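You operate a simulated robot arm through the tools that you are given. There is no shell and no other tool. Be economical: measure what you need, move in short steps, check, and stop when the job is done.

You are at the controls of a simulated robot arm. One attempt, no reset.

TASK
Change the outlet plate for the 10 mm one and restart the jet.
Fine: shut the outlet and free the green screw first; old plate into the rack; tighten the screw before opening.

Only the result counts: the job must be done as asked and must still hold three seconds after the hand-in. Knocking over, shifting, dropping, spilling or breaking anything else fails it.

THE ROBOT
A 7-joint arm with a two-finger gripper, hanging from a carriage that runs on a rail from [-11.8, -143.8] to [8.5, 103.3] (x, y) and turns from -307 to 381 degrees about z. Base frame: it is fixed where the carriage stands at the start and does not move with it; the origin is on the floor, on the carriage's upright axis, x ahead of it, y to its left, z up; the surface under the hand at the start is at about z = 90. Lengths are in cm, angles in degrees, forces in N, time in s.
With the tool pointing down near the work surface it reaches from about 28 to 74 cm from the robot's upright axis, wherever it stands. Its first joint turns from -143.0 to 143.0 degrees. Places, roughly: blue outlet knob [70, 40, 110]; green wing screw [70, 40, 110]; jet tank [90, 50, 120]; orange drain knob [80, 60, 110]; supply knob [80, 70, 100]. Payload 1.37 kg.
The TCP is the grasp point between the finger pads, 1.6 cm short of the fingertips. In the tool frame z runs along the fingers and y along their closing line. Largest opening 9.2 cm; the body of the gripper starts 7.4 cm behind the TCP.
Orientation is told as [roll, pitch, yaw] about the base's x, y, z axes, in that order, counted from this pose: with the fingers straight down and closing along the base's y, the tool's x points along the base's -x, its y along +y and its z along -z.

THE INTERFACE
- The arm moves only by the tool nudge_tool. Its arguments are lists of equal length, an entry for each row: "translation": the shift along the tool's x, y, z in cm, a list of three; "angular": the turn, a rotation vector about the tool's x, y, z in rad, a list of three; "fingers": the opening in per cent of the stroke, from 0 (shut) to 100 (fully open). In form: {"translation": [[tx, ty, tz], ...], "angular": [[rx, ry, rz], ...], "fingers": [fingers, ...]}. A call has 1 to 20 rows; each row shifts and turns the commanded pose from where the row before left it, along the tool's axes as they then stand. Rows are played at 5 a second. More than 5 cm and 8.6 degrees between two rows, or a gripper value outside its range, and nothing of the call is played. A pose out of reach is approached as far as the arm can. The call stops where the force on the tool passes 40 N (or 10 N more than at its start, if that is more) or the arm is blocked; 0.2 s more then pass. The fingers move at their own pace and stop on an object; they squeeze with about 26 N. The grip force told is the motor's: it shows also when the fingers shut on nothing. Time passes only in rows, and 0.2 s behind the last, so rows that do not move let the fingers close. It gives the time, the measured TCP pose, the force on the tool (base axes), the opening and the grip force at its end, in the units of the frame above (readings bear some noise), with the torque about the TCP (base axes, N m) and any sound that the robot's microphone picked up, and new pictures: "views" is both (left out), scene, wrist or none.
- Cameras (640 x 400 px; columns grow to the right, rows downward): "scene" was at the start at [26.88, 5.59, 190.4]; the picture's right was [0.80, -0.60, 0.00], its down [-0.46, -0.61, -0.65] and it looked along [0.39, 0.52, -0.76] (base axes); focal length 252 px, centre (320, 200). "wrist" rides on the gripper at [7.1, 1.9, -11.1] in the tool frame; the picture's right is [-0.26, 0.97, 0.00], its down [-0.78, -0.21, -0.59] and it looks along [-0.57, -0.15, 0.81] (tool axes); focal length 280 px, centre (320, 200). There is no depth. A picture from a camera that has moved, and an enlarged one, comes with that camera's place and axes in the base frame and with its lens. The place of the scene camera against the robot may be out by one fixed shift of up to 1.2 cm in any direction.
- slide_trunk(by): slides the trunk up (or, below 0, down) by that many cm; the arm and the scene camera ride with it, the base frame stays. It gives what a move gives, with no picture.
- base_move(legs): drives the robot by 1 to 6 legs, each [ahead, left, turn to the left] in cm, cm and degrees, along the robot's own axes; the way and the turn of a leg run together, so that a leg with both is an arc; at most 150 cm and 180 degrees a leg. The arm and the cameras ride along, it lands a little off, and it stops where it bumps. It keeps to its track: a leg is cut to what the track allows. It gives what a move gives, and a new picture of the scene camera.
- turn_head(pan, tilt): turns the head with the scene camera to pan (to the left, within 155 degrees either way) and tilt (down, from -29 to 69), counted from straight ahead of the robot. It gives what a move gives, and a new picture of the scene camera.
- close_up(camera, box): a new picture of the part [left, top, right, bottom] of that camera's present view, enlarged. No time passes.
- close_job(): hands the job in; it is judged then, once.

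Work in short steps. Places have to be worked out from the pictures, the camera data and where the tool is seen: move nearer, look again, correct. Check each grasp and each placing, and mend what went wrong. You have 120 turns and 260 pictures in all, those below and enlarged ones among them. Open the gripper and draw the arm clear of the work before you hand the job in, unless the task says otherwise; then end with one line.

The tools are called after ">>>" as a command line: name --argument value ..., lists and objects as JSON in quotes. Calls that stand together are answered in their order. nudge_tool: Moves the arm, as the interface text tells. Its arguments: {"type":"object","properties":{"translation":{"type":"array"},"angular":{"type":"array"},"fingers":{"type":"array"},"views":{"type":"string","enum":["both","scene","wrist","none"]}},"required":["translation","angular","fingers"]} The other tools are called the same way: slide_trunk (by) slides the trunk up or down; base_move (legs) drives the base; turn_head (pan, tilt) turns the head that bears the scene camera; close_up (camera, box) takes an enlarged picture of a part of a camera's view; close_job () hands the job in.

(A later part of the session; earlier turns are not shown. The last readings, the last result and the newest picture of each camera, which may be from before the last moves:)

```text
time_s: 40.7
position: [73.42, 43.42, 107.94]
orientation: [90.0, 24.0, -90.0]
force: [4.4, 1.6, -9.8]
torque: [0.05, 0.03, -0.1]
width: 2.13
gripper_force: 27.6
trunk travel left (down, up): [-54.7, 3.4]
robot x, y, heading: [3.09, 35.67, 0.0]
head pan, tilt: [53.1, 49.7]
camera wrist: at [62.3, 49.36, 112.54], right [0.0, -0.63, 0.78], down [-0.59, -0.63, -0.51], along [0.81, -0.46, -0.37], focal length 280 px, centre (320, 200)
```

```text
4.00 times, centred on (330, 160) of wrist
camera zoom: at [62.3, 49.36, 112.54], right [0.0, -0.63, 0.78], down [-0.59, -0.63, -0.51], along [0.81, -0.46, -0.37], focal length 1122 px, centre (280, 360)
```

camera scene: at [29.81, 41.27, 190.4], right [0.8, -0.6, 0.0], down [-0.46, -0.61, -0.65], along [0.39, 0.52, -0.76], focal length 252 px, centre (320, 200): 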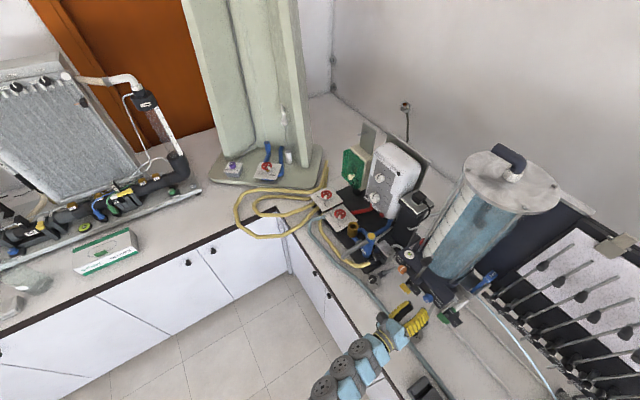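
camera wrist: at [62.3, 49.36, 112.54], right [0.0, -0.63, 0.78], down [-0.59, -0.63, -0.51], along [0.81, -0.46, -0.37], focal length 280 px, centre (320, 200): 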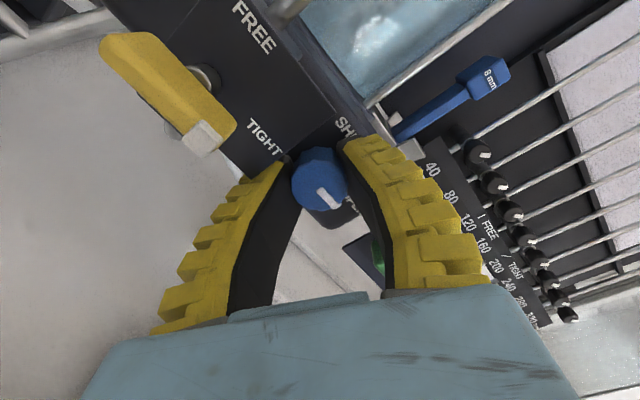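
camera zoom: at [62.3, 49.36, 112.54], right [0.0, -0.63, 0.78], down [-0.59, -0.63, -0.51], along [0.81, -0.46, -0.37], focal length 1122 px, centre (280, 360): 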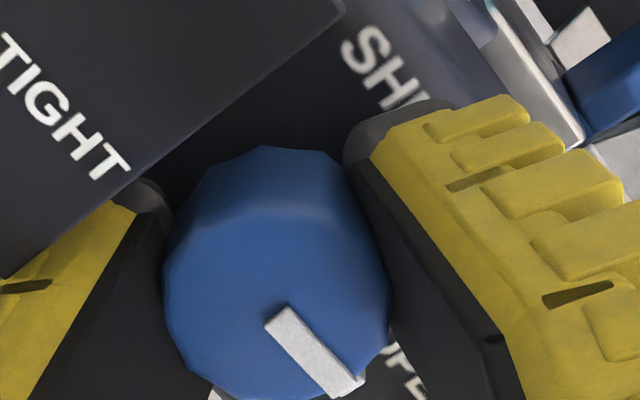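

Grip is decent. I turn −48° about the knob centre.

>>> nudge_tool --translation '[[0, 0.07, 0], [0, 0.07, 0], [0, 0.07, 0], [0, 0.07, 0], [0, 0.07, 0], [0, 0.07, 0]]' --angular '[[0, 0, -0.14], [0, 0, -0.14], [0, 0, -0.14], [0, 0, -0.14], [0, 0, -0.14], [0, 0, -0.14]]' --fingers '[0, 0, 0, 0, 0, 0]' --views "wrist"

>>> close_up --camera "wrist" --box '[260, 110, 400, 210]'

```text
time_s: 42.2
position: [73.03, 43.32, 107.99]
orientation: [89.4, -24.3, -89.7]
force: [-3.9, -1.0, -5.7]
torque: [-0.02, 0.0, 0.11]
width: 1.65
gripper_force: 28.2
trunk travel left (down, up): [-54.7, 3.4]
robot x, y, heading: [2.96, 35.67, -0.2]
head pan, tilt: [53.1, 49.7]
stopped in row 6: the force on the tool passed its limit at 41 N (the readings are from after the stop); the commanded pose is now the measured one
camera wrist: at [62.04, 50.84, 106.92], right [0.01, 0.16, 0.99], down [-0.59, -0.8, 0.13], along [0.81, -0.58, 0.08], focal length 280 px, centre (320, 200)
```

wrist: 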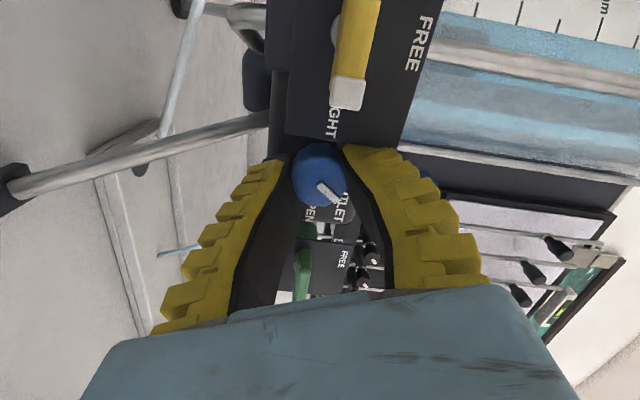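

```text
4.00 times, centred on (330, 160) of wrist
camera zoom: at [62.04, 50.84, 106.92], right [0.01, 0.16, 0.99], down [-0.59, -0.8, 0.13], along [0.81, -0.58, 0.08], focal length 1122 px, centre (280, 360)
```

zoom: 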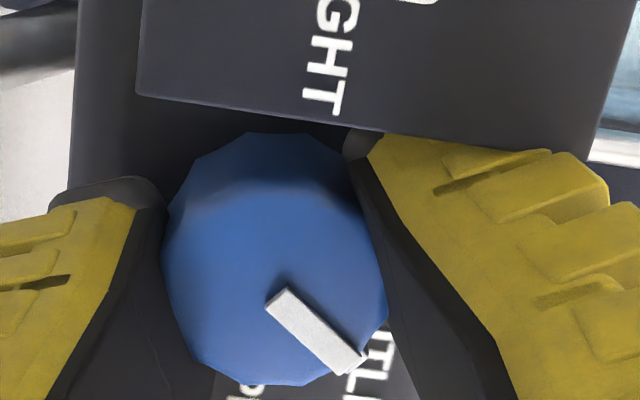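

The knob followed 48°. I release gently, back off, roll back to +22°, and re-grip for the remaining 42°.

>>> nudge_tool --translation '[[-0.2, 0, 0], [-0.2, 0, -0.5], [0, 0, -2], [0, 0, -2], [0, 0, 0], [0, 0, 0], [0, 0, 0], [0, 0, 0], [0, 0, 0], [0, 0, 0]]' --angular '[[0, 0, 0], [0, 0, 0], [0, 0, 0], [0, 0, 0], [0, 0, 0.14], [0, 0, 0.14], [0, 0, 0.14], [0, 0, 0.14], [0, 0, 0.14], [0, 0, 0.11]]' --fingers '[28, 32, 36, 40, 40, 40, 40, 40, 40, 40]' --views "wrist"

>>> close_up --camera "wrist" --box '[240, 80, 400, 180]'

```text
time_s: 44.4
position: [68.7, 43.06, 108.32]
orientation: [89.7, 22.5, -90.1]
force: [0.0, -0.1, -0.3]
torque: [-0.02, 0.0, -0.01]
width: 4.05
gripper_force: 2.5
trunk travel left (down, up): [-54.7, 3.4]
robot x, y, heading: [3.07, 35.77, 0.2]
head pan, tilt: [53.1, 49.7]
camera wrist: at [57.78, 49.03, 112.87], right [0.0, -0.61, 0.79], down [-0.59, -0.64, -0.49], along [0.81, -0.47, -0.36], focal length 280 px, centre (320, 200)
```

wrist: 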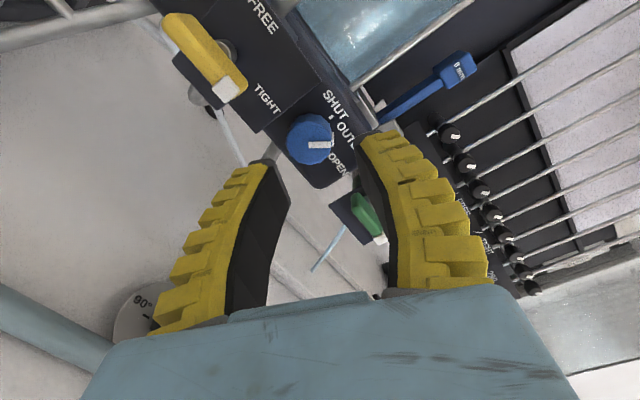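

```text
4.00 times, centred on (320, 130) of wrist
camera zoom: at [57.78, 49.03, 112.87], right [0.0, -0.61, 0.79], down [-0.59, -0.64, -0.49], along [0.81, -0.47, -0.36], focal length 1122 px, centre (320, 480)
```

zoom: 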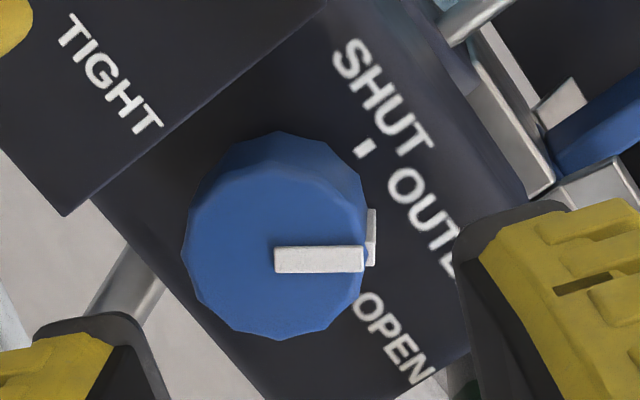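

Pointer is midway. I regrip and turn the remaining ~44°.

>>> nudge_tool --translation '[[0.08, -0.53, 1.6], [0, 0, 1.6], [0, 0, 1.4], [0, 0, 0], [0, 0, 0], [0, 0, 0], [0, 0.065, 0], [0, 0.065, 0], [0, 0.065, 0], [0, 0.065, 0], [0, 0.065, 0], [0, 0.065, 0]]' --angular '[[0, 0, 0], [0, 0, 0], [0, 0, 0], [0, 0, 0], [0, 0, 0], [0, 0, 0], [0, 0, -0.13], [0, 0, -0.13], [0, 0, -0.13], [0, 0, -0.13], [0, 0, -0.13], [0, 0, -0.12]]' --fingers '[40, 40, 40, 0, 0, 0, 0, 0, 0, 0, 0, 0]' --views "wrist"

>>> close_up --camera "wrist" --box '[240, 100, 400, 200]'

```text
time_s: 47.0
position: [73.2, 43.67, 107.87]
orientation: [89.3, -22.0, -89.6]
force: [10.5, 8.6, -28.3]
torque: [0.37, 0.1, 0.33]
width: 1.6
gripper_force: 27.9
trunk travel left (down, up): [-54.7, 3.4]
robot x, y, heading: [2.59, 35.4, 0.2]
head pan, tilt: [53.1, 49.7]
camera wrist: at [62.13, 50.96, 107.17], right [0.01, 0.12, 0.99], down [-0.59, -0.8, 0.1], along [0.81, -0.58, 0.06], focal length 280 px, centre (320, 200)
```

wrist: 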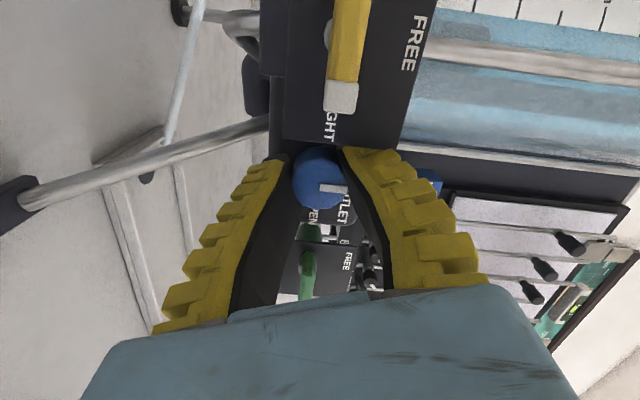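

```text
4.00 times, centred on (320, 150) of wrist
camera zoom: at [62.13, 50.96, 107.17], right [0.01, 0.12, 0.99], down [-0.59, -0.8, 0.1], along [0.81, -0.58, 0.06], focal length 1122 px, centre (320, 400)
```

zoom: 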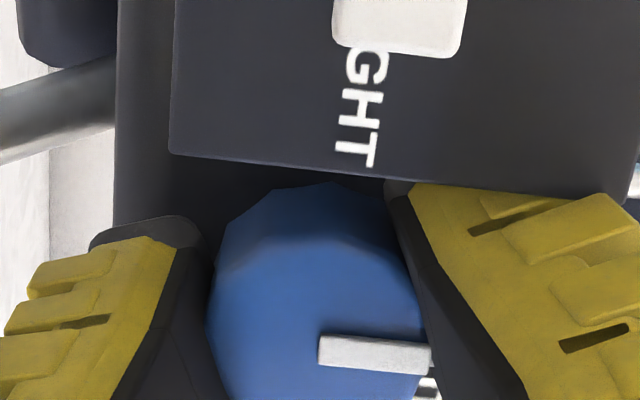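

Pointer is now at +z (SHUT). I release and back out, look, then head for the green screw.

>>> nudge_tool --translation '[[-0.2, 0, 0], [-0.2, 0, -0.5], [0, 0, -2.5], [0, 0, -3.5], [0, 0, 0], [0, 0, 0], [0, 0, 0]]' --angular '[[0, 0, 0], [0, 0, 0], [0, 0, 0], [0, 0, 0], [0, 0, 0.13], [0, 0, 0.13], [0, 0, 0.124]]' --fingers '[28, 32, 36, 40, 40, 40, 40]' --views "wrist"

>>> close_up --camera "wrist" --box '[200, 60, 380, 220]'

>>> close_up --camera "scene" --box '[410, 260, 550, 370]'

```text
time_s: 48.6
position: [66.97, 43.0, 108.49]
orientation: [89.8, 0.3, -90.0]
force: [0.3, -0.1, 0.0]
torque: [-0.02, -0.01, 0.0]
width: 4.02
gripper_force: 2.6
trunk travel left (down, up): [-54.7, 3.4]
robot x, y, heading: [3.03, 35.61, 0.2]
head pan, tilt: [53.1, 49.7]
camera wrist: at [55.85, 50.18, 110.46], right [0.0, -0.27, 0.96], down [-0.59, -0.78, -0.21], along [0.81, -0.57, -0.16], focal length 280 px, centre (320, 200)
```

wrist: 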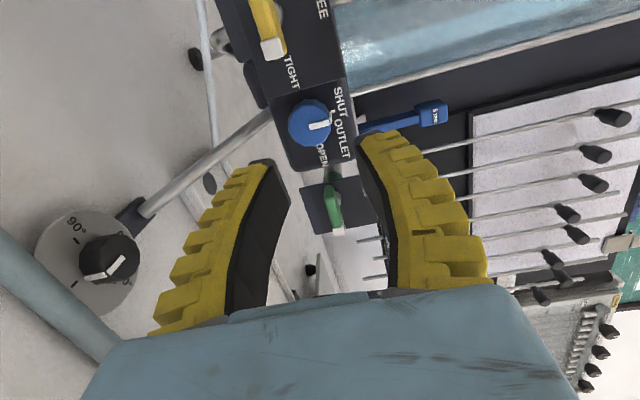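

```text
2.50 times, centred on (290, 140) of wrist
camera zoom: at [55.85, 50.18, 110.46], right [0.0, -0.27, 0.96], down [-0.59, -0.78, -0.21], along [0.81, -0.57, -0.16], focal length 701 px, centre (395, 350)
```

zoom: 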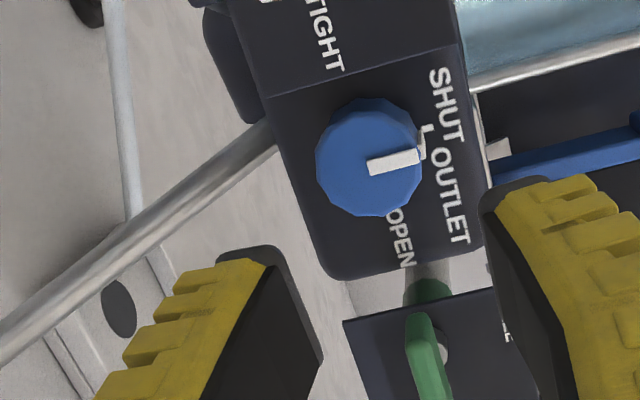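

```text
3.64 times, centred on (480, 315) of scene
camera zoom: at [29.82, 41.26, 190.4], right [0.8, -0.6, 0.0], down [-0.46, -0.61, -0.65], along [0.39, 0.52, -0.76], focal length 915 px, centre (-262, -218)
```

zoom: 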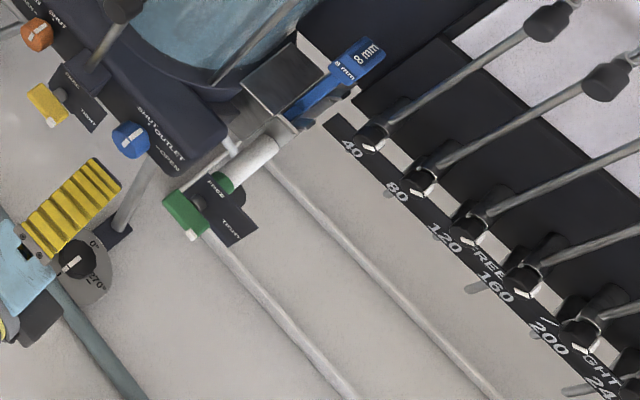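

Jet stopped, pointer at SHUT. I shift sideways in front of the green wing and look again.

>>> nudge_tool --translation '[[-2.9, 0, -1], [-2.9, -0.4, 0], [0, 0, 0]]' --angular '[[0, 0, 0], [0, 0, 0], [0, 0, 0]]' --fingers '[40, 35, 35]' --views "wrist"

>>> close_up --camera "wrist" --box '[250, 70, 400, 200]'

```text
time_s: 49.4
position: [65.77, 37.28, 108.08]
orientation: [89.7, 0.2, -90.1]
force: [0.5, -0.1, 0.4]
torque: [-0.03, -0.01, 0.02]
width: 3.58
gripper_force: 2.4
trunk travel left (down, up): [-54.7, 3.4]
robot x, y, heading: [3.06, 35.78, 0.1]
head pan, tilt: [53.1, 49.7]
camera wrist: at [54.88, 44.39, 110.07], right [0.01, -0.26, 0.96], down [-0.59, -0.78, -0.21], along [0.81, -0.57, -0.16], focal length 280 px, centre (320, 200)
```

wrist: 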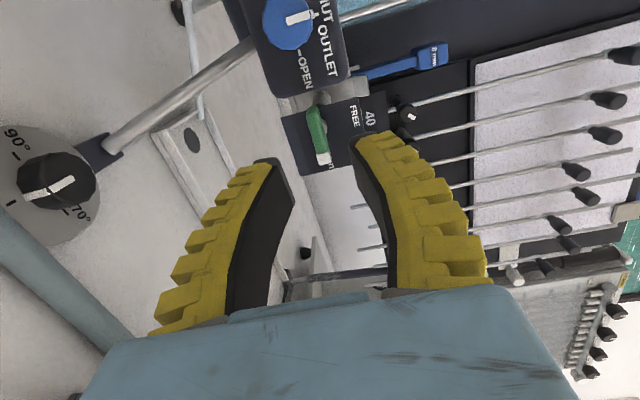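

```text
3.08 times, centred on (325, 135) of wrist
camera zoom: at [54.88, 44.39, 110.07], right [0.01, -0.26, 0.96], down [-0.59, -0.78, -0.21], along [0.81, -0.57, -0.16], focal length 863 px, centre (305, 400)
```

zoom: 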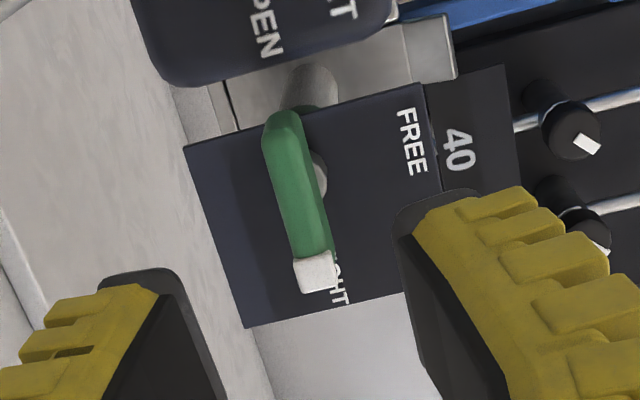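

Wing centre ≈ (73, 36.7, 107.9), bar along y, plate at x≈75.6. I align, advance to x≈73.1 and grip.

>>> nudge_tool --translation '[[-0.58, -0.15, 2.5], [0, 0, 2.5], [0, 0, 2.3], [0, 0, 0], [0, 0, 0], [0, 0, 0]]' --angular '[[0, 0, 0], [0, 0, 0], [0, 0, 0], [0, 0, 0], [0, 0, 0], [0, 0, 0]]' --fingers '[35, 35, 35, 0, 0, 0]' --views "wrist"

>>> close_up --camera "wrist" --box '[250, 100, 400, 230]'

```text
time_s: 50.8
position: [73.25, 36.66, 107.91]
orientation: [89.7, 0.2, -90.0]
force: [4.0, 1.6, 0.1]
torque: [-0.01, 0.0, 0.29]
width: 0.63
gripper_force: 28.9
trunk travel left (down, up): [-54.7, 3.4]
robot x, y, heading: [2.94, 35.55, -0.1]
head pan, tilt: [53.1, 49.7]
camera wrist: at [62.24, 43.91, 109.87], right [0.0, -0.26, 0.96], down [-0.59, -0.78, -0.21], along [0.81, -0.57, -0.16], focal length 280 px, centre (320, 200)
```

wrist: 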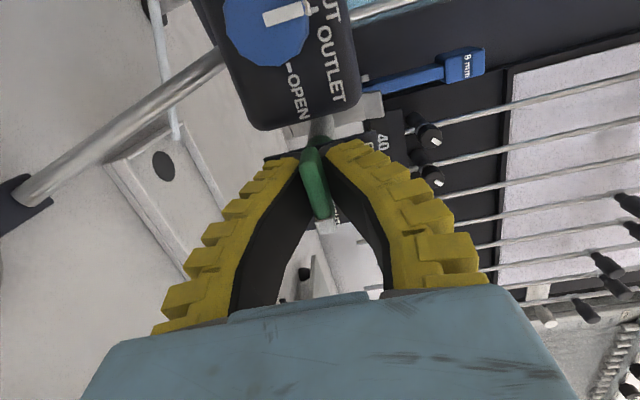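

```text
3.08 times, centred on (325, 165) of wrist
camera zoom: at [62.24, 43.91, 109.87], right [0.0, -0.26, 0.96], down [-0.59, -0.78, -0.21], along [0.81, -0.57, -0.16], focal length 863 px, centre (305, 308)
```

zoom: 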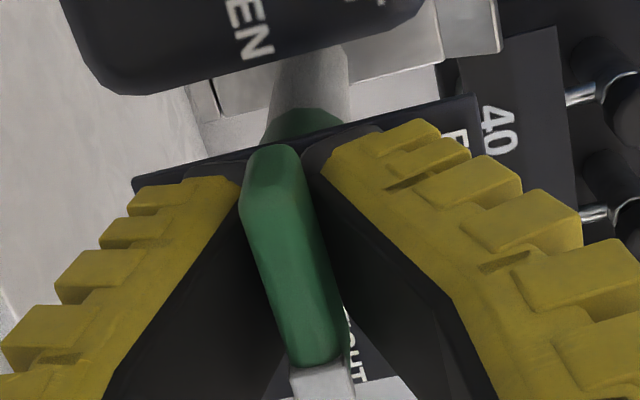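

Solid grip on the bar. I turn −90° (toward FREE).

>>> nudge_tool --translation '[[0, 0, 0], [0, 0, 0], [0, 0, 0], [0, 0, 0], [0, 0, 0], [0, 0, 0], [0, 0, 0], [0, 0, 0], [0, 0, 0], [0, 0, 0], [0, 0, 0]]' --angular '[[0, 0, -0.1428], [0, 0, -0.1428], [0, 0, -0.1428], [0, 0, -0.1428], [0, 0, -0.1428], [0, 0, -0.1428], [0, 0, -0.1428], [0, 0, -0.1428], [0, 0, -0.1428], [0, 0, -0.1428], [0, 0, -0.1428]]' --fingers '[0, 0, 0, 0, 0, 0, 0, 0, 0, 0, 0]'

```text
time_s: 53.2
position: [73.21, 36.87, 107.85]
orientation: [29.9, -89.6, -29.9]
force: [8.1, 12.8, 2.5]
torque: [0.05, 0.42, 0.02]
width: 0.6
gripper_force: 28.0
trunk travel left (down, up): [-54.7, 3.4]
robot x, y, heading: [2.84, 35.65, -0.1]
head pan, tilt: [53.1, 49.7]
camera scene: at [29.86, 41.32, 190.44], right [0.8, -0.6, 0.0], down [-0.46, -0.61, -0.65], along [0.39, 0.52, -0.76], focal length 252 px, centre (320, 200)
camera wrist: at [62.23, 38.88, 100.85], right [0.0, 0.96, 0.26], down [-0.59, -0.21, 0.78], along [0.81, -0.16, 0.56], focal length 280 px, centre (320, 200)
```

scene: 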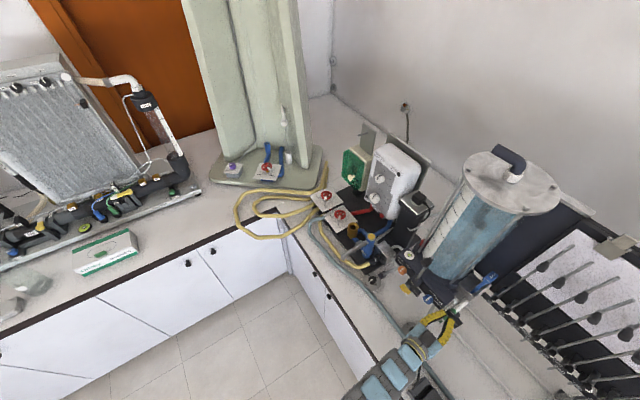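
wrist: 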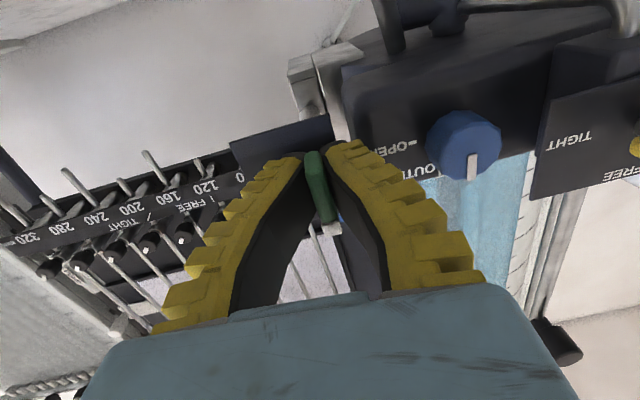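

The wing turned 90° to FREE. I release, back out, and raise for a look at the plate handle.

>>> nudge_tool --translation '[[0, 0, 0], [0, 0, -0.3], [0, 0, -3], [0, 0, -4], [-3, 0, -2], [-4, 0, 0], [-4, 0, 0]]' --angular '[[0, 0, 0], [0, 0, 0], [0, 0, 0], [0, 0, 0], [0, 0, 0], [0, 0, 0], [0, 0, 0]]' --fingers '[30, 30, 30, 30, 50, 50, 50]'

>>> close_up --camera "scene" --box '[420, 250, 540, 340]'

```text
time_s: 54.8
position: [63.96, 36.64, 119.01]
orientation: [36.9, -89.7, -37.1]
force: [-1.2, -0.2, -0.8]
torque: [0.04, -0.03, -0.01]
width: 4.9
gripper_force: 2.6
trunk travel left (down, up): [-54.7, 3.4]
robot x, y, heading: [2.83, 35.5, 0.0]
head pan, tilt: [53.1, 49.7]
camera scene: at [29.81, 41.26, 190.4], right [0.8, -0.6, 0.0], down [-0.46, -0.61, -0.65], along [0.39, 0.52, -0.76], focal length 252 px, centre (320, 200)
camera wrist: at [52.92, 38.69, 111.94], right [0.0, 0.96, 0.26], down [-0.59, -0.21, 0.78], along [0.81, -0.16, 0.57], focal length 280 px, centre (320, 200)
```

scene: 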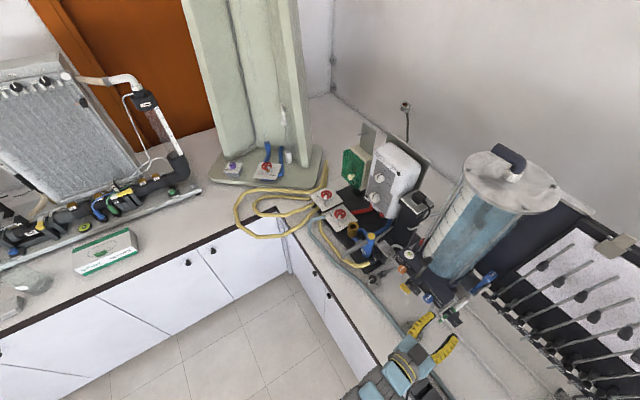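
wrist: 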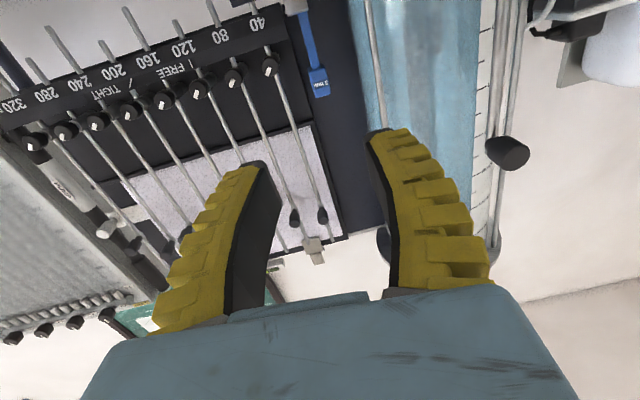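

```text
4.44 times, centred on (480, 295) of scene
camera zoom: at [29.81, 41.26, 190.4], right [0.8, -0.6, 0.0], down [-0.46, -0.61, -0.65], along [0.39, 0.52, -0.76], focal length 1118 px, centre (-391, -222)
```

zoom: 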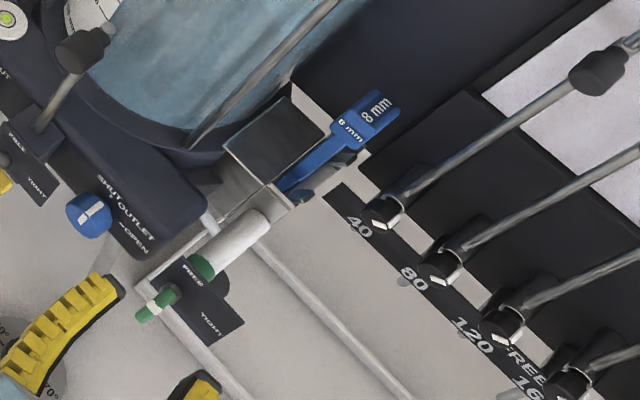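

Green tip is up (FREE). I zoom on the 8 mm handle from this view.

>>> close_up --camera "wrist" --box '[270, 0, 370, 110]'

```text
3.64 times, centred on (320, 55) of wrist
camera zoom: at [52.92, 38.69, 111.94], right [0.0, 0.96, 0.26], down [-0.59, -0.21, 0.78], along [0.81, -0.16, 0.57], focal length 1020 px, centre (320, 727)
```

zoom: 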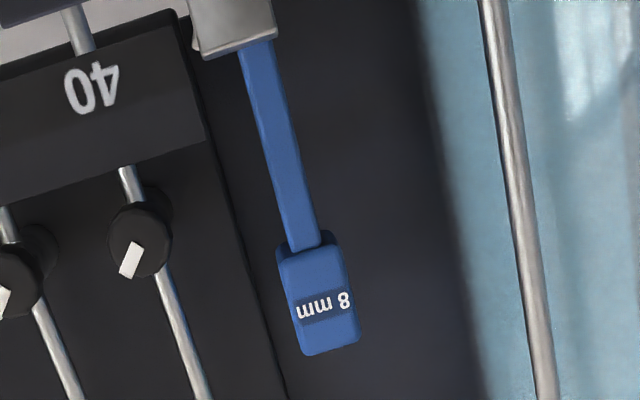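

Handle: block ≈2 cm (y) × 3 cm (z), centre ≈ (88, 36.4, 119.8), stem below, slot top at z≈112.8. I'll approach pitched 45° down, closing along y; first move to (78,36.4,126) and pitch.

>>> nudge_tool --translation '[[-1.75, -0.1, 3.5], [-1.75, -0.1, 3.5], [-1.75, 0, 3.5], [-1.75, 0, 3.5], [0, 0, 0], [0, 0, 0], [0, 0, 0], [0, 0, 0], [0, 0, 0], [0, 0, 0]]' --angular '[[0, 0, 0], [0, 0, 0], [0, 0, 0], [0, 0, 0], [0, 0.1309, 0], [0, 0.1309, 0], [0, 0.1309, 0], [0, 0.1309, 0], [0, 0.1309, 0], [0, 0.1309, 0]]' --fingers '[50, 50, 50, 50, 50, 50, 50, 50, 50, 50]'

```text
time_s: 57.0
position: [77.75, 36.32, 125.78]
orientation: [0.2, -44.6, -0.2]
force: [-1.3, -0.1, 0.0]
torque: [0.0, -0.06, -0.01]
width: 4.92
gripper_force: 1.9
trunk travel left (down, up): [-54.7, 3.4]
robot x, y, heading: [2.74, 36.04, 0.0]
head pan, tilt: [53.1, 49.7]
camera scene: at [29.8, 41.26, 190.39], right [0.8, -0.6, 0.0], down [-0.46, -0.61, -0.65], along [0.39, 0.52, -0.76], focal length 252 px, centre (320, 200)
camera wrist: at [65.12, 38.41, 128.68], right [0.19, 0.96, 0.19], down [0.14, -0.21, 0.97], along [0.97, -0.15, -0.18], focal length 280 px, centre (320, 200)
```

scene: 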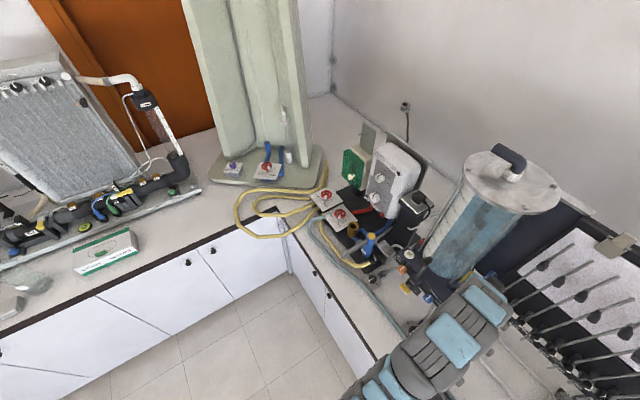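
wrist: 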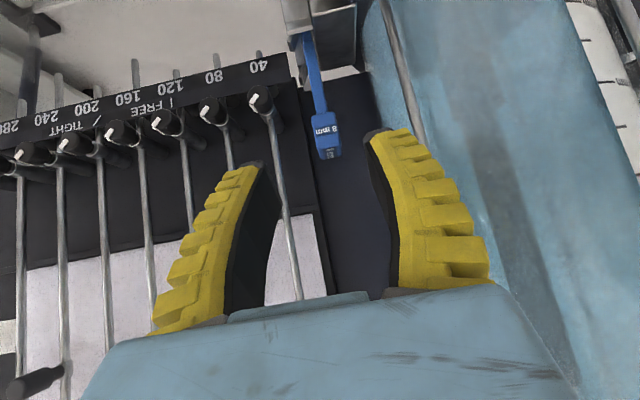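

>>> close_up --camera "wrist" --box '[270, 20, 390, 180]'

```text
2.50 times, centred on (330, 100) of wrist
camera zoom: at [65.12, 38.41, 128.68], right [0.19, 0.96, 0.19], down [0.14, -0.21, 0.97], along [0.97, -0.15, -0.18], focal length 701 px, centre (295, 450)
```

zoom: 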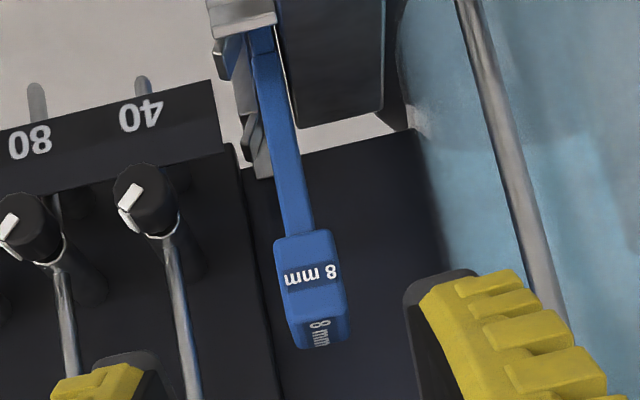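

Block centre ≈ (87.4,36.6,119.4). I approach along the tool axis.

>>> nudge_tool --translation '[[-1.12, 0.14, 2.5], [-1.12, 0.14, 2.5], [0, 0, 2]]' --angular '[[0, 0, 0], [0, 0, 0], [0, 0, 0]]' --fingers '[50, 50, 50]' --views "wrist"

>>> close_up --camera "wrist" --box '[240, 20, 400, 180]'

```text
time_s: 57.8
position: [84.45, 36.73, 122.42]
orientation: [0.1, -44.6, -0.2]
force: [-0.1, -0.4, -0.5]
torque: [-0.02, -0.02, -0.02]
width: 4.94
gripper_force: 2.0
trunk travel left (down, up): [-54.7, 3.4]
robot x, y, heading: [3.14, 35.64, -0.2]
head pan, tilt: [53.1, 49.7]
camera wrist: at [71.73, 38.73, 125.3], right [0.19, 0.96, 0.19], down [0.14, -0.21, 0.97], along [0.97, -0.15, -0.18], focal length 280 px, centre (320, 200)
```

wrist: 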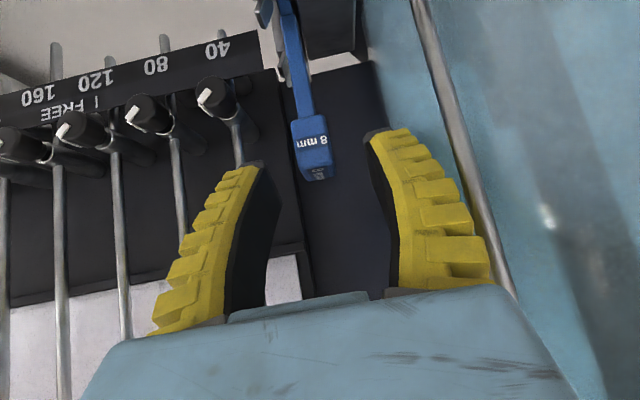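

```text
2.50 times, centred on (320, 100) of wrist
camera zoom: at [71.73, 38.73, 125.3], right [0.19, 0.96, 0.19], down [0.14, -0.21, 0.97], along [0.97, -0.15, -0.18], focal length 701 px, centre (320, 450)
```

zoom: 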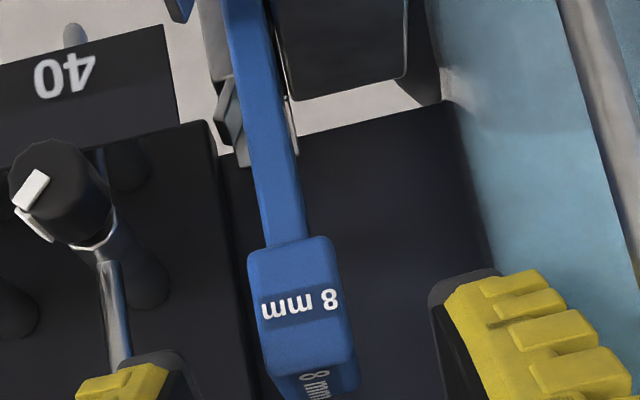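

Well centred. I advance 4 cm and close.

>>> nudge_tool --translation '[[0, -0.06, 2], [0.1, 0, 2], [0, 0, 0], [0, 0, 0], [0, 0, 0]]' --angular '[[0, 0, 0], [0, 0, 0], [0, 0, 0], [0, 0, 0], [0, 0, 0]]' --fingers '[50, 50, 0, 0, 0]' --views "wrist"

```text
time_s: 59.0
position: [87.33, 36.64, 119.51]
orientation: [0.3, -44.9, -0.2]
force: [-0.7, -0.3, 4.6]
torque: [0.05, -0.11, -0.04]
width: 1.14
gripper_force: 26.4
trunk travel left (down, up): [-54.7, 3.4]
robot x, y, heading: [2.5, 35.88, 0.0]
head pan, tilt: [53.1, 49.7]
camera wrist: at [74.53, 38.67, 122.44], right [0.19, 0.96, 0.19], down [0.14, -0.21, 0.97], along [0.97, -0.15, -0.17], focal length 280 px, centre (320, 200)
```

wrist: 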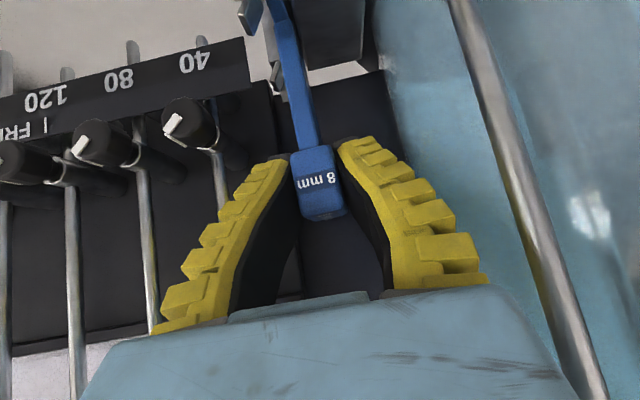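

Gripped. I lift straight up 4 cm slowly and check.

>>> nudge_tool --translation '[[-0.5, 0, -0.5], [-0.5, 0, -0.5], [-0.7, 0, -0.7], [-0.7, 0, -0.7], [-0.5, 0, -0.5]]' --angular '[[0, 0, 0], [0, 0, 0], [0, 0, 0], [0, 0, 0], [0, 0, 0]]' --fingers '[0, 0, 0, 0, 0]' --views "wrist"

>>> close_up --camera "wrist" --box '[230, 0, 400, 150]'

```text
time_s: 60.2
position: [87.23, 36.59, 123.55]
orientation: [0.2, -44.7, -0.3]
force: [0.3, 0.9, -0.5]
torque: [0.05, -0.03, -0.01]
width: 1.0
gripper_force: 26.1
trunk travel left (down, up): [-54.7, 3.4]
robot x, y, heading: [3.06, 35.54, 0.0]
head pan, tilt: [53.1, 49.7]
camera wrist: at [74.44, 38.61, 126.46], right [0.19, 0.96, 0.19], down [0.14, -0.21, 0.97], along [0.97, -0.15, -0.18], focal length 280 px, centre (320, 200)
```

wrist: 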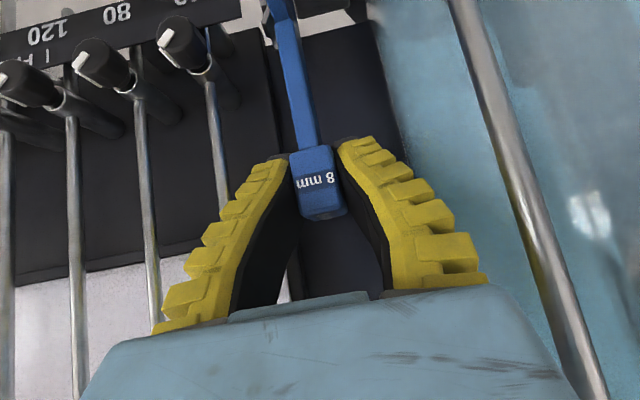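

```text
2.67 times, centred on (315, 75) of wrist
camera zoom: at [74.44, 38.61, 126.46], right [0.19, 0.96, 0.19], down [0.14, -0.21, 0.97], along [0.97, -0.15, -0.18], focal length 748 px, centre (333, 533)
```

zoom: 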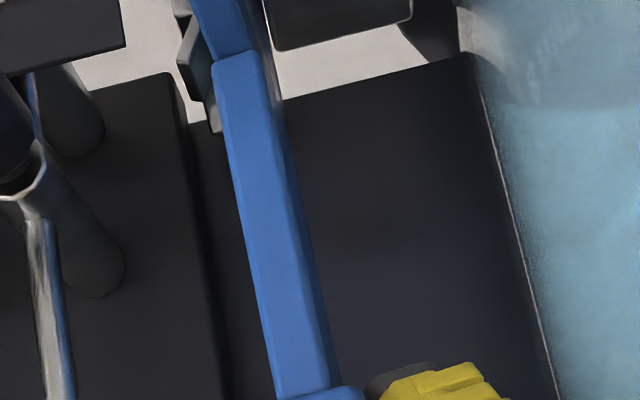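

Sliding out freely. I lift 6 cm more.

>>> nudge_tool --translation '[[-1, 0, -1], [-1, 0, -1], [-1, 0, -1], [-1, 0, -1], [-0.5, 0, -0.5]]' --angular '[[0, 0, 0], [0, 0, 0], [0, 0, 0], [0, 0, 0], [0, 0, 0]]' --fingers '[0, 0, 0, 0, 0]'

>>> close_up --camera "wrist" --box '[230, 0, 400, 150]'

```text
time_s: 61.4
position: [87.1, 36.53, 129.83]
orientation: [0.2, -44.7, -0.2]
force: [-6.1, 0.6, -4.4]
torque: [0.07, -0.53, -0.24]
width: 1.02
gripper_force: 26.5
trunk travel left (down, up): [-54.7, 3.4]
robot x, y, heading: [2.97, 35.3, -0.1]
head pan, tilt: [53.1, 49.7]
camera scene: at [29.78, 41.26, 190.37], right [0.8, -0.6, 0.0], down [-0.46, -0.61, -0.65], along [0.39, 0.52, -0.76], focal length 252 px, centre (320, 200)
camera wrist: at [74.39, 38.6, 132.74], right [0.19, 0.96, 0.19], down [0.14, -0.21, 0.97], along [0.97, -0.15, -0.18], focal length 280 px, centre (320, 200)
```

scene: 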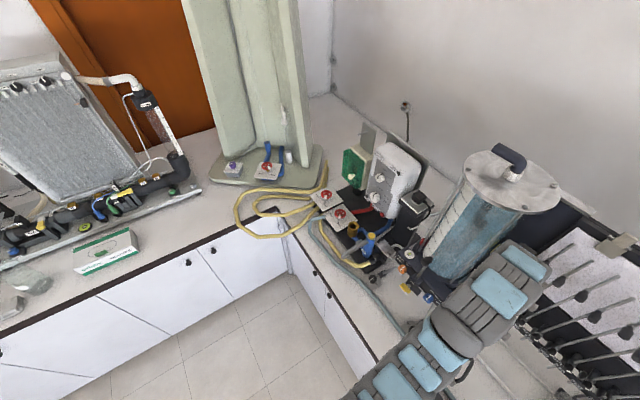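
wrist: 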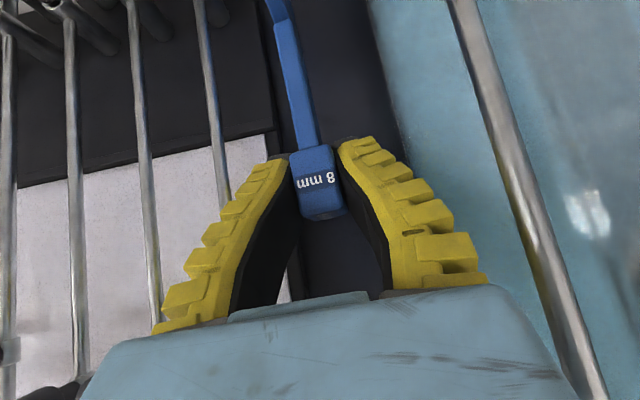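

```text
2.67 times, centred on (315, 75) of wrist
camera zoom: at [74.39, 38.6, 132.74], right [0.19, 0.96, 0.19], down [0.14, -0.21, 0.97], along [0.97, -0.15, -0.18], focal length 748 px, centre (333, 533)
```

zoom: 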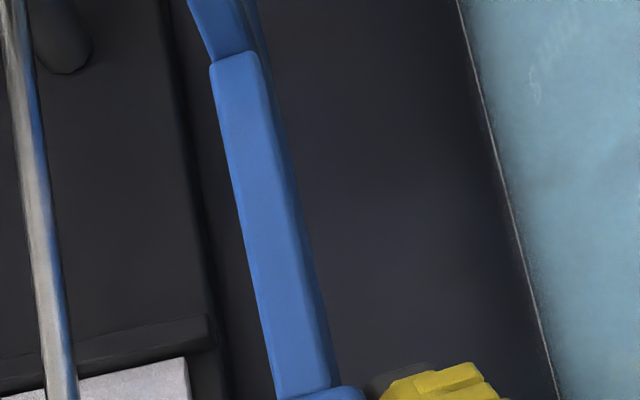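

There's a small contact force; I check whether it persists.

>>> nudge_tool --translation '[[0, 0, 0], [-0.35, 0, -0.35]]' --angular '[[0, 0, 0], [0, 0, 0]]' --fingers '[0, 0]' --views "none"

```text
time_s: 62.0
position: [87.32, 36.62, 130.62]
orientation: [0.2, -44.8, -0.1]
force: [-0.5, 0.2, -0.9]
torque: [-0.04, 0.01, 0.01]
width: 0.99
gripper_force: 26.3
trunk travel left (down, up): [-54.7, 3.4]
robot x, y, heading: [2.91, 35.74, -0.0]
head pan, tilt: [53.1, 49.7]
```

The plate seems free. I lift a bit further and retract toward −x while monitoring force.

>>> nudge_tool --translation '[[-0.7, 0, -0.7], [-0.7, 0, -0.7], [0.7, 0, -0.7], [0.7, 0, -0.7], [0.7, 0, -0.7], [0.7, 0, -0.7], [0.7, 0, -0.7], [0.7, 0, -0.7]]' --angular '[[0, 0, 0], [0, 0, 0], [0, 0, 0], [0, 0, 0], [0, 0, 0], [0, 0, 0], [0, 0, 0], [0, 0, 0]]' --fingers '[0, 0, 0, 0, 0, 0, 0, 0]'

```text
time_s: 63.8
position: [81.33, 36.53, 132.59]
orientation: [0.2, -44.7, -0.3]
force: [0.3, -0.2, -0.5]
torque: [0.01, -0.02, -0.04]
width: 1.0
gripper_force: 25.7
trunk travel left (down, up): [-54.7, 3.4]
robot x, y, heading: [2.81, 35.33, -0.0]
head pan, tilt: [53.1, 49.7]
camera scene: at [29.81, 41.26, 190.4], right [0.8, -0.6, 0.0], down [-0.46, -0.61, -0.65], along [0.39, 0.52, -0.76], focal length 252 px, centre (320, 200)
camera wrist: at [68.53, 38.6, 135.38], right [0.19, 0.96, 0.19], down [0.14, -0.21, 0.97], along [0.97, -0.15, -0.17], focal length 280 px, centre (320, 200)
```

scene: 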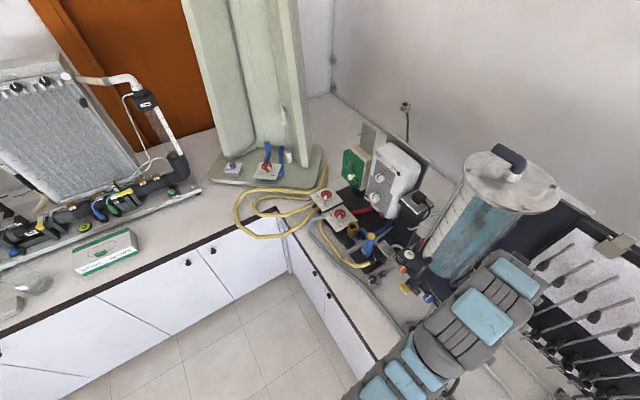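
wrist: 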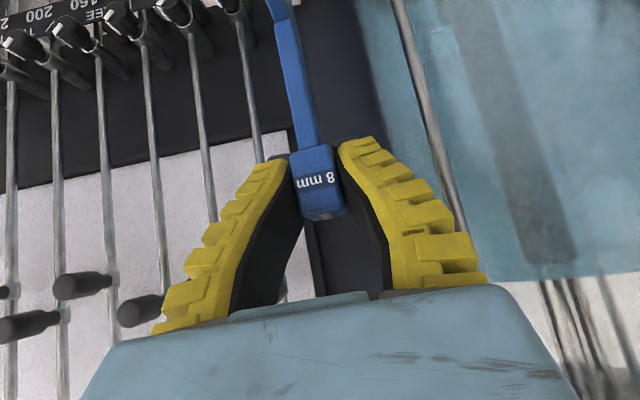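

Plate is out. I drive the carriage back toward y≈0 with the plate held high.

>>> base_move --legs '[[0, -36, 0]]'

>>> turn_head --pan 35 --tilt 55

```text
time_s: 66.1
position: [78.33, 1.19, 132.48]
orientation: [0.2, -44.7, -0.2]
force: [0.4, 0.3, -0.9]
torque: [-0.01, -0.02, 0.01]
width: 0.96
gripper_force: 25.9
trunk travel left (down, up): [-54.7, 3.4]
robot x, y, heading: [0.13, 0.41, -0.1]
head pan, tilt: [53.1, 49.7]
camera scene: at [26.91, 5.95, 190.4], right [0.8, -0.6, 0.0], down [-0.46, -0.61, -0.65], along [0.39, 0.52, -0.76], focal length 252 px, centre (320, 200)
```

scene: 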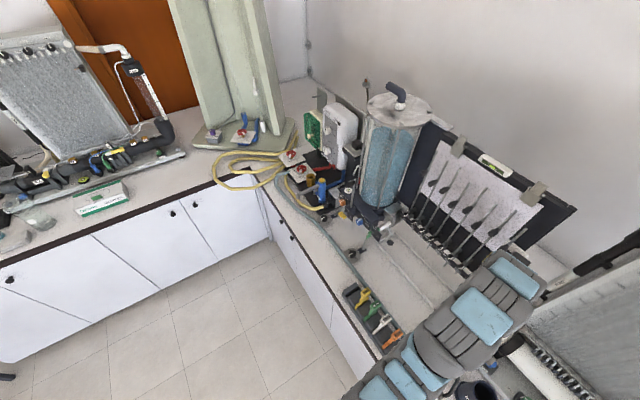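

```text
time_s: 66.9
position: [78.35, 1.19, 132.5]
orientation: [0.2, -44.7, -0.2]
force: [-0.4, 0.1, -0.7]
torque: [0.01, 0.0, 0.02]
width: 1.02
gripper_force: 26.2
trunk travel left (down, up): [-54.7, 3.4]
robot x, y, heading: [-0.15, 0.26, 0.2]
head pan, tilt: [35.0, 55.0]
camera scene: at [28.17, 3.92, 189.71], right [0.57, -0.82, 0.0], down [-0.67, -0.47, -0.57], along [0.47, 0.33, -0.82], focal length 252 px, centre (320, 200)
```

scene: 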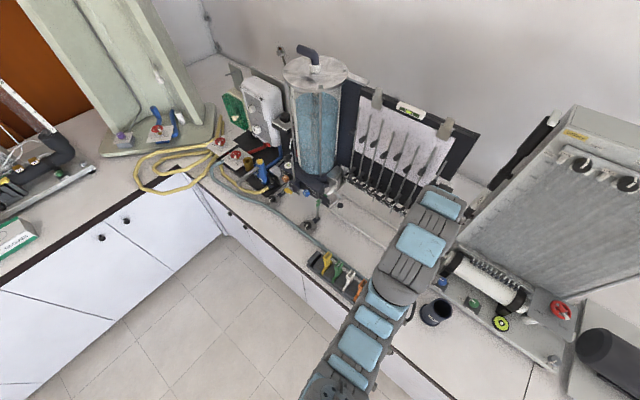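

I zoom on the rack to locate the slots.

>>> close_up --camera "scene" --box '[290, 230, 390, 310]'

```text
5.00 times, centred on (340, 270) of scene
camera zoom: at [28.17, 3.92, 189.71], right [0.57, -0.82, 0.0], down [-0.67, -0.47, -0.57], along [0.47, 0.33, -0.82], focal length 1258 px, centre (220, -150)
```

zoom: 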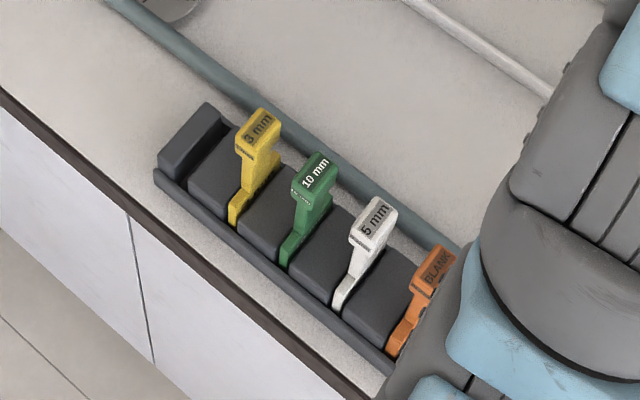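

The bench (rack spacing ≈4.8, x drifts with y) appears rotated about −4.7° relative to the base frame. I check how the plate sits in the fingers.

>>> nudge_tool --translation '[[0, 3, 0], [0, 4, 0.5], [0, 4, 0.5], [0, 4, 0.5], [0, 4, 0.5], [0.5, 4, 0]]' --angular '[[0, 0, 0], [0, 0, 0], [0, 0, 0], [0, 0, 0], [0, 0, 0], [0, 0, 0]]' --fingers '[0, 0, 0, 0, 0, 0]'

>>> close_up --camera "wrist" --box '[240, 0, 400, 220]'

>>> close_up --camera "scene" --box '[280, 130, 480, 300]'

```text
time_s: 68.3
position: [79.42, 24.19, 130.82]
orientation: [0.2, -44.8, -0.2]
force: [0.7, -0.7, -1.3]
torque: [0.02, -0.03, 0.01]
width: 1.0
gripper_force: 25.4
trunk travel left (down, up): [-54.7, 3.4]
robot x, y, heading: [0.07, 0.64, 0.3]
head pan, tilt: [35.0, 55.0]
camera scene: at [28.18, 3.9, 189.71], right [0.57, -0.82, 0.0], down [-0.67, -0.47, -0.57], along [0.47, 0.33, -0.82], focal length 252 px, centre (320, 200)
camera wrist: at [66.61, 26.23, 133.64], right [0.19, 0.96, 0.19], down [0.14, -0.21, 0.97], along [0.97, -0.16, -0.17], focal length 280 px, centre (320, 200)
```

scene: 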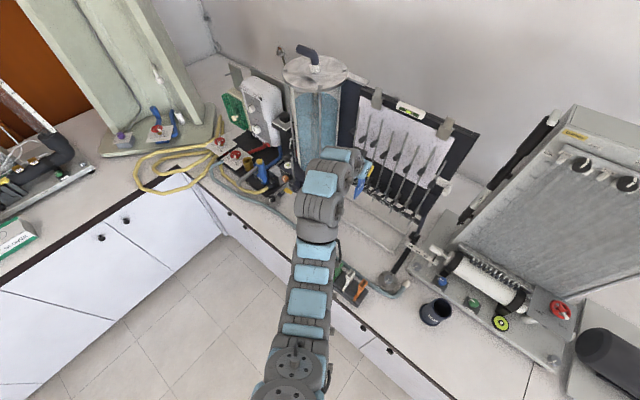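
wrist: 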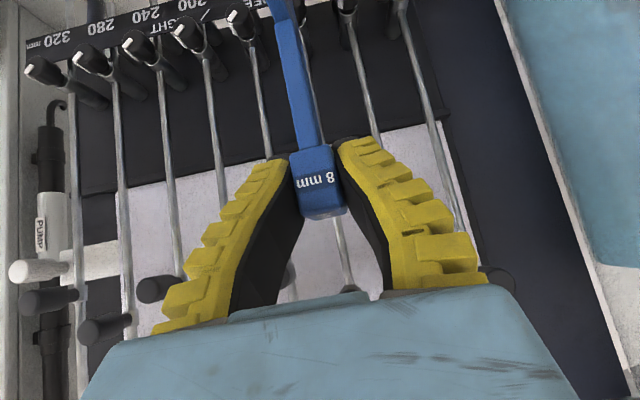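

```text
1.82 times, centred on (320, 110) of wrist
camera zoom: at [66.61, 26.23, 133.64], right [0.19, 0.96, 0.19], down [0.14, -0.21, 0.97], along [0.97, -0.16, -0.17], focal length 510 px, centre (320, 364)
```

zoom: 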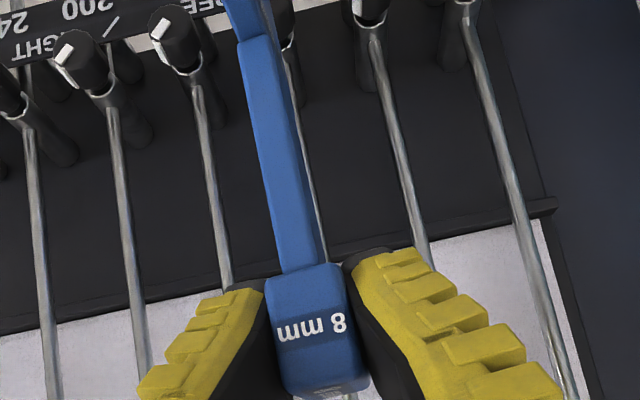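

```text
2.35 times, centred on (380, 215) of scene
camera zoom: at [28.18, 3.9, 189.71], right [0.57, -0.82, 0.0], down [-0.67, -0.47, -0.57], along [0.47, 0.33, -0.82], focal length 592 px, centre (179, 165)
```

zoom: 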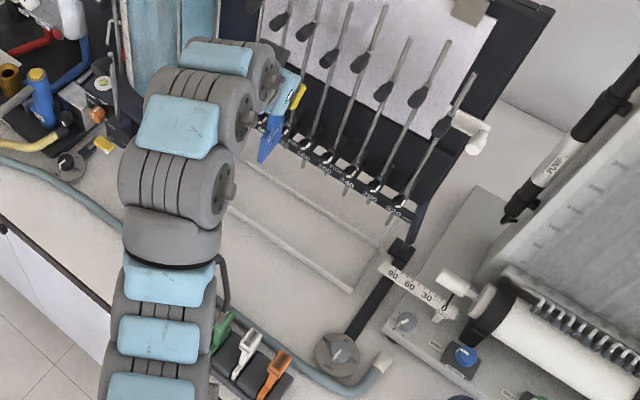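

>>> close_up --camera "scene" --box '[350, 150, 400, 200]'

```text
8.00 times, centred on (375, 175) of scene
camera zoom: at [28.18, 3.9, 189.71], right [0.57, -0.82, 0.0], down [-0.67, -0.47, -0.57], along [0.47, 0.33, -0.82], focal length 2012 px, centre (-120, 400)
```

zoom: 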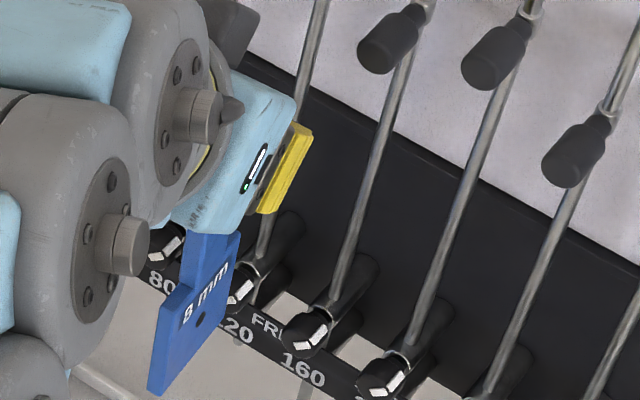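

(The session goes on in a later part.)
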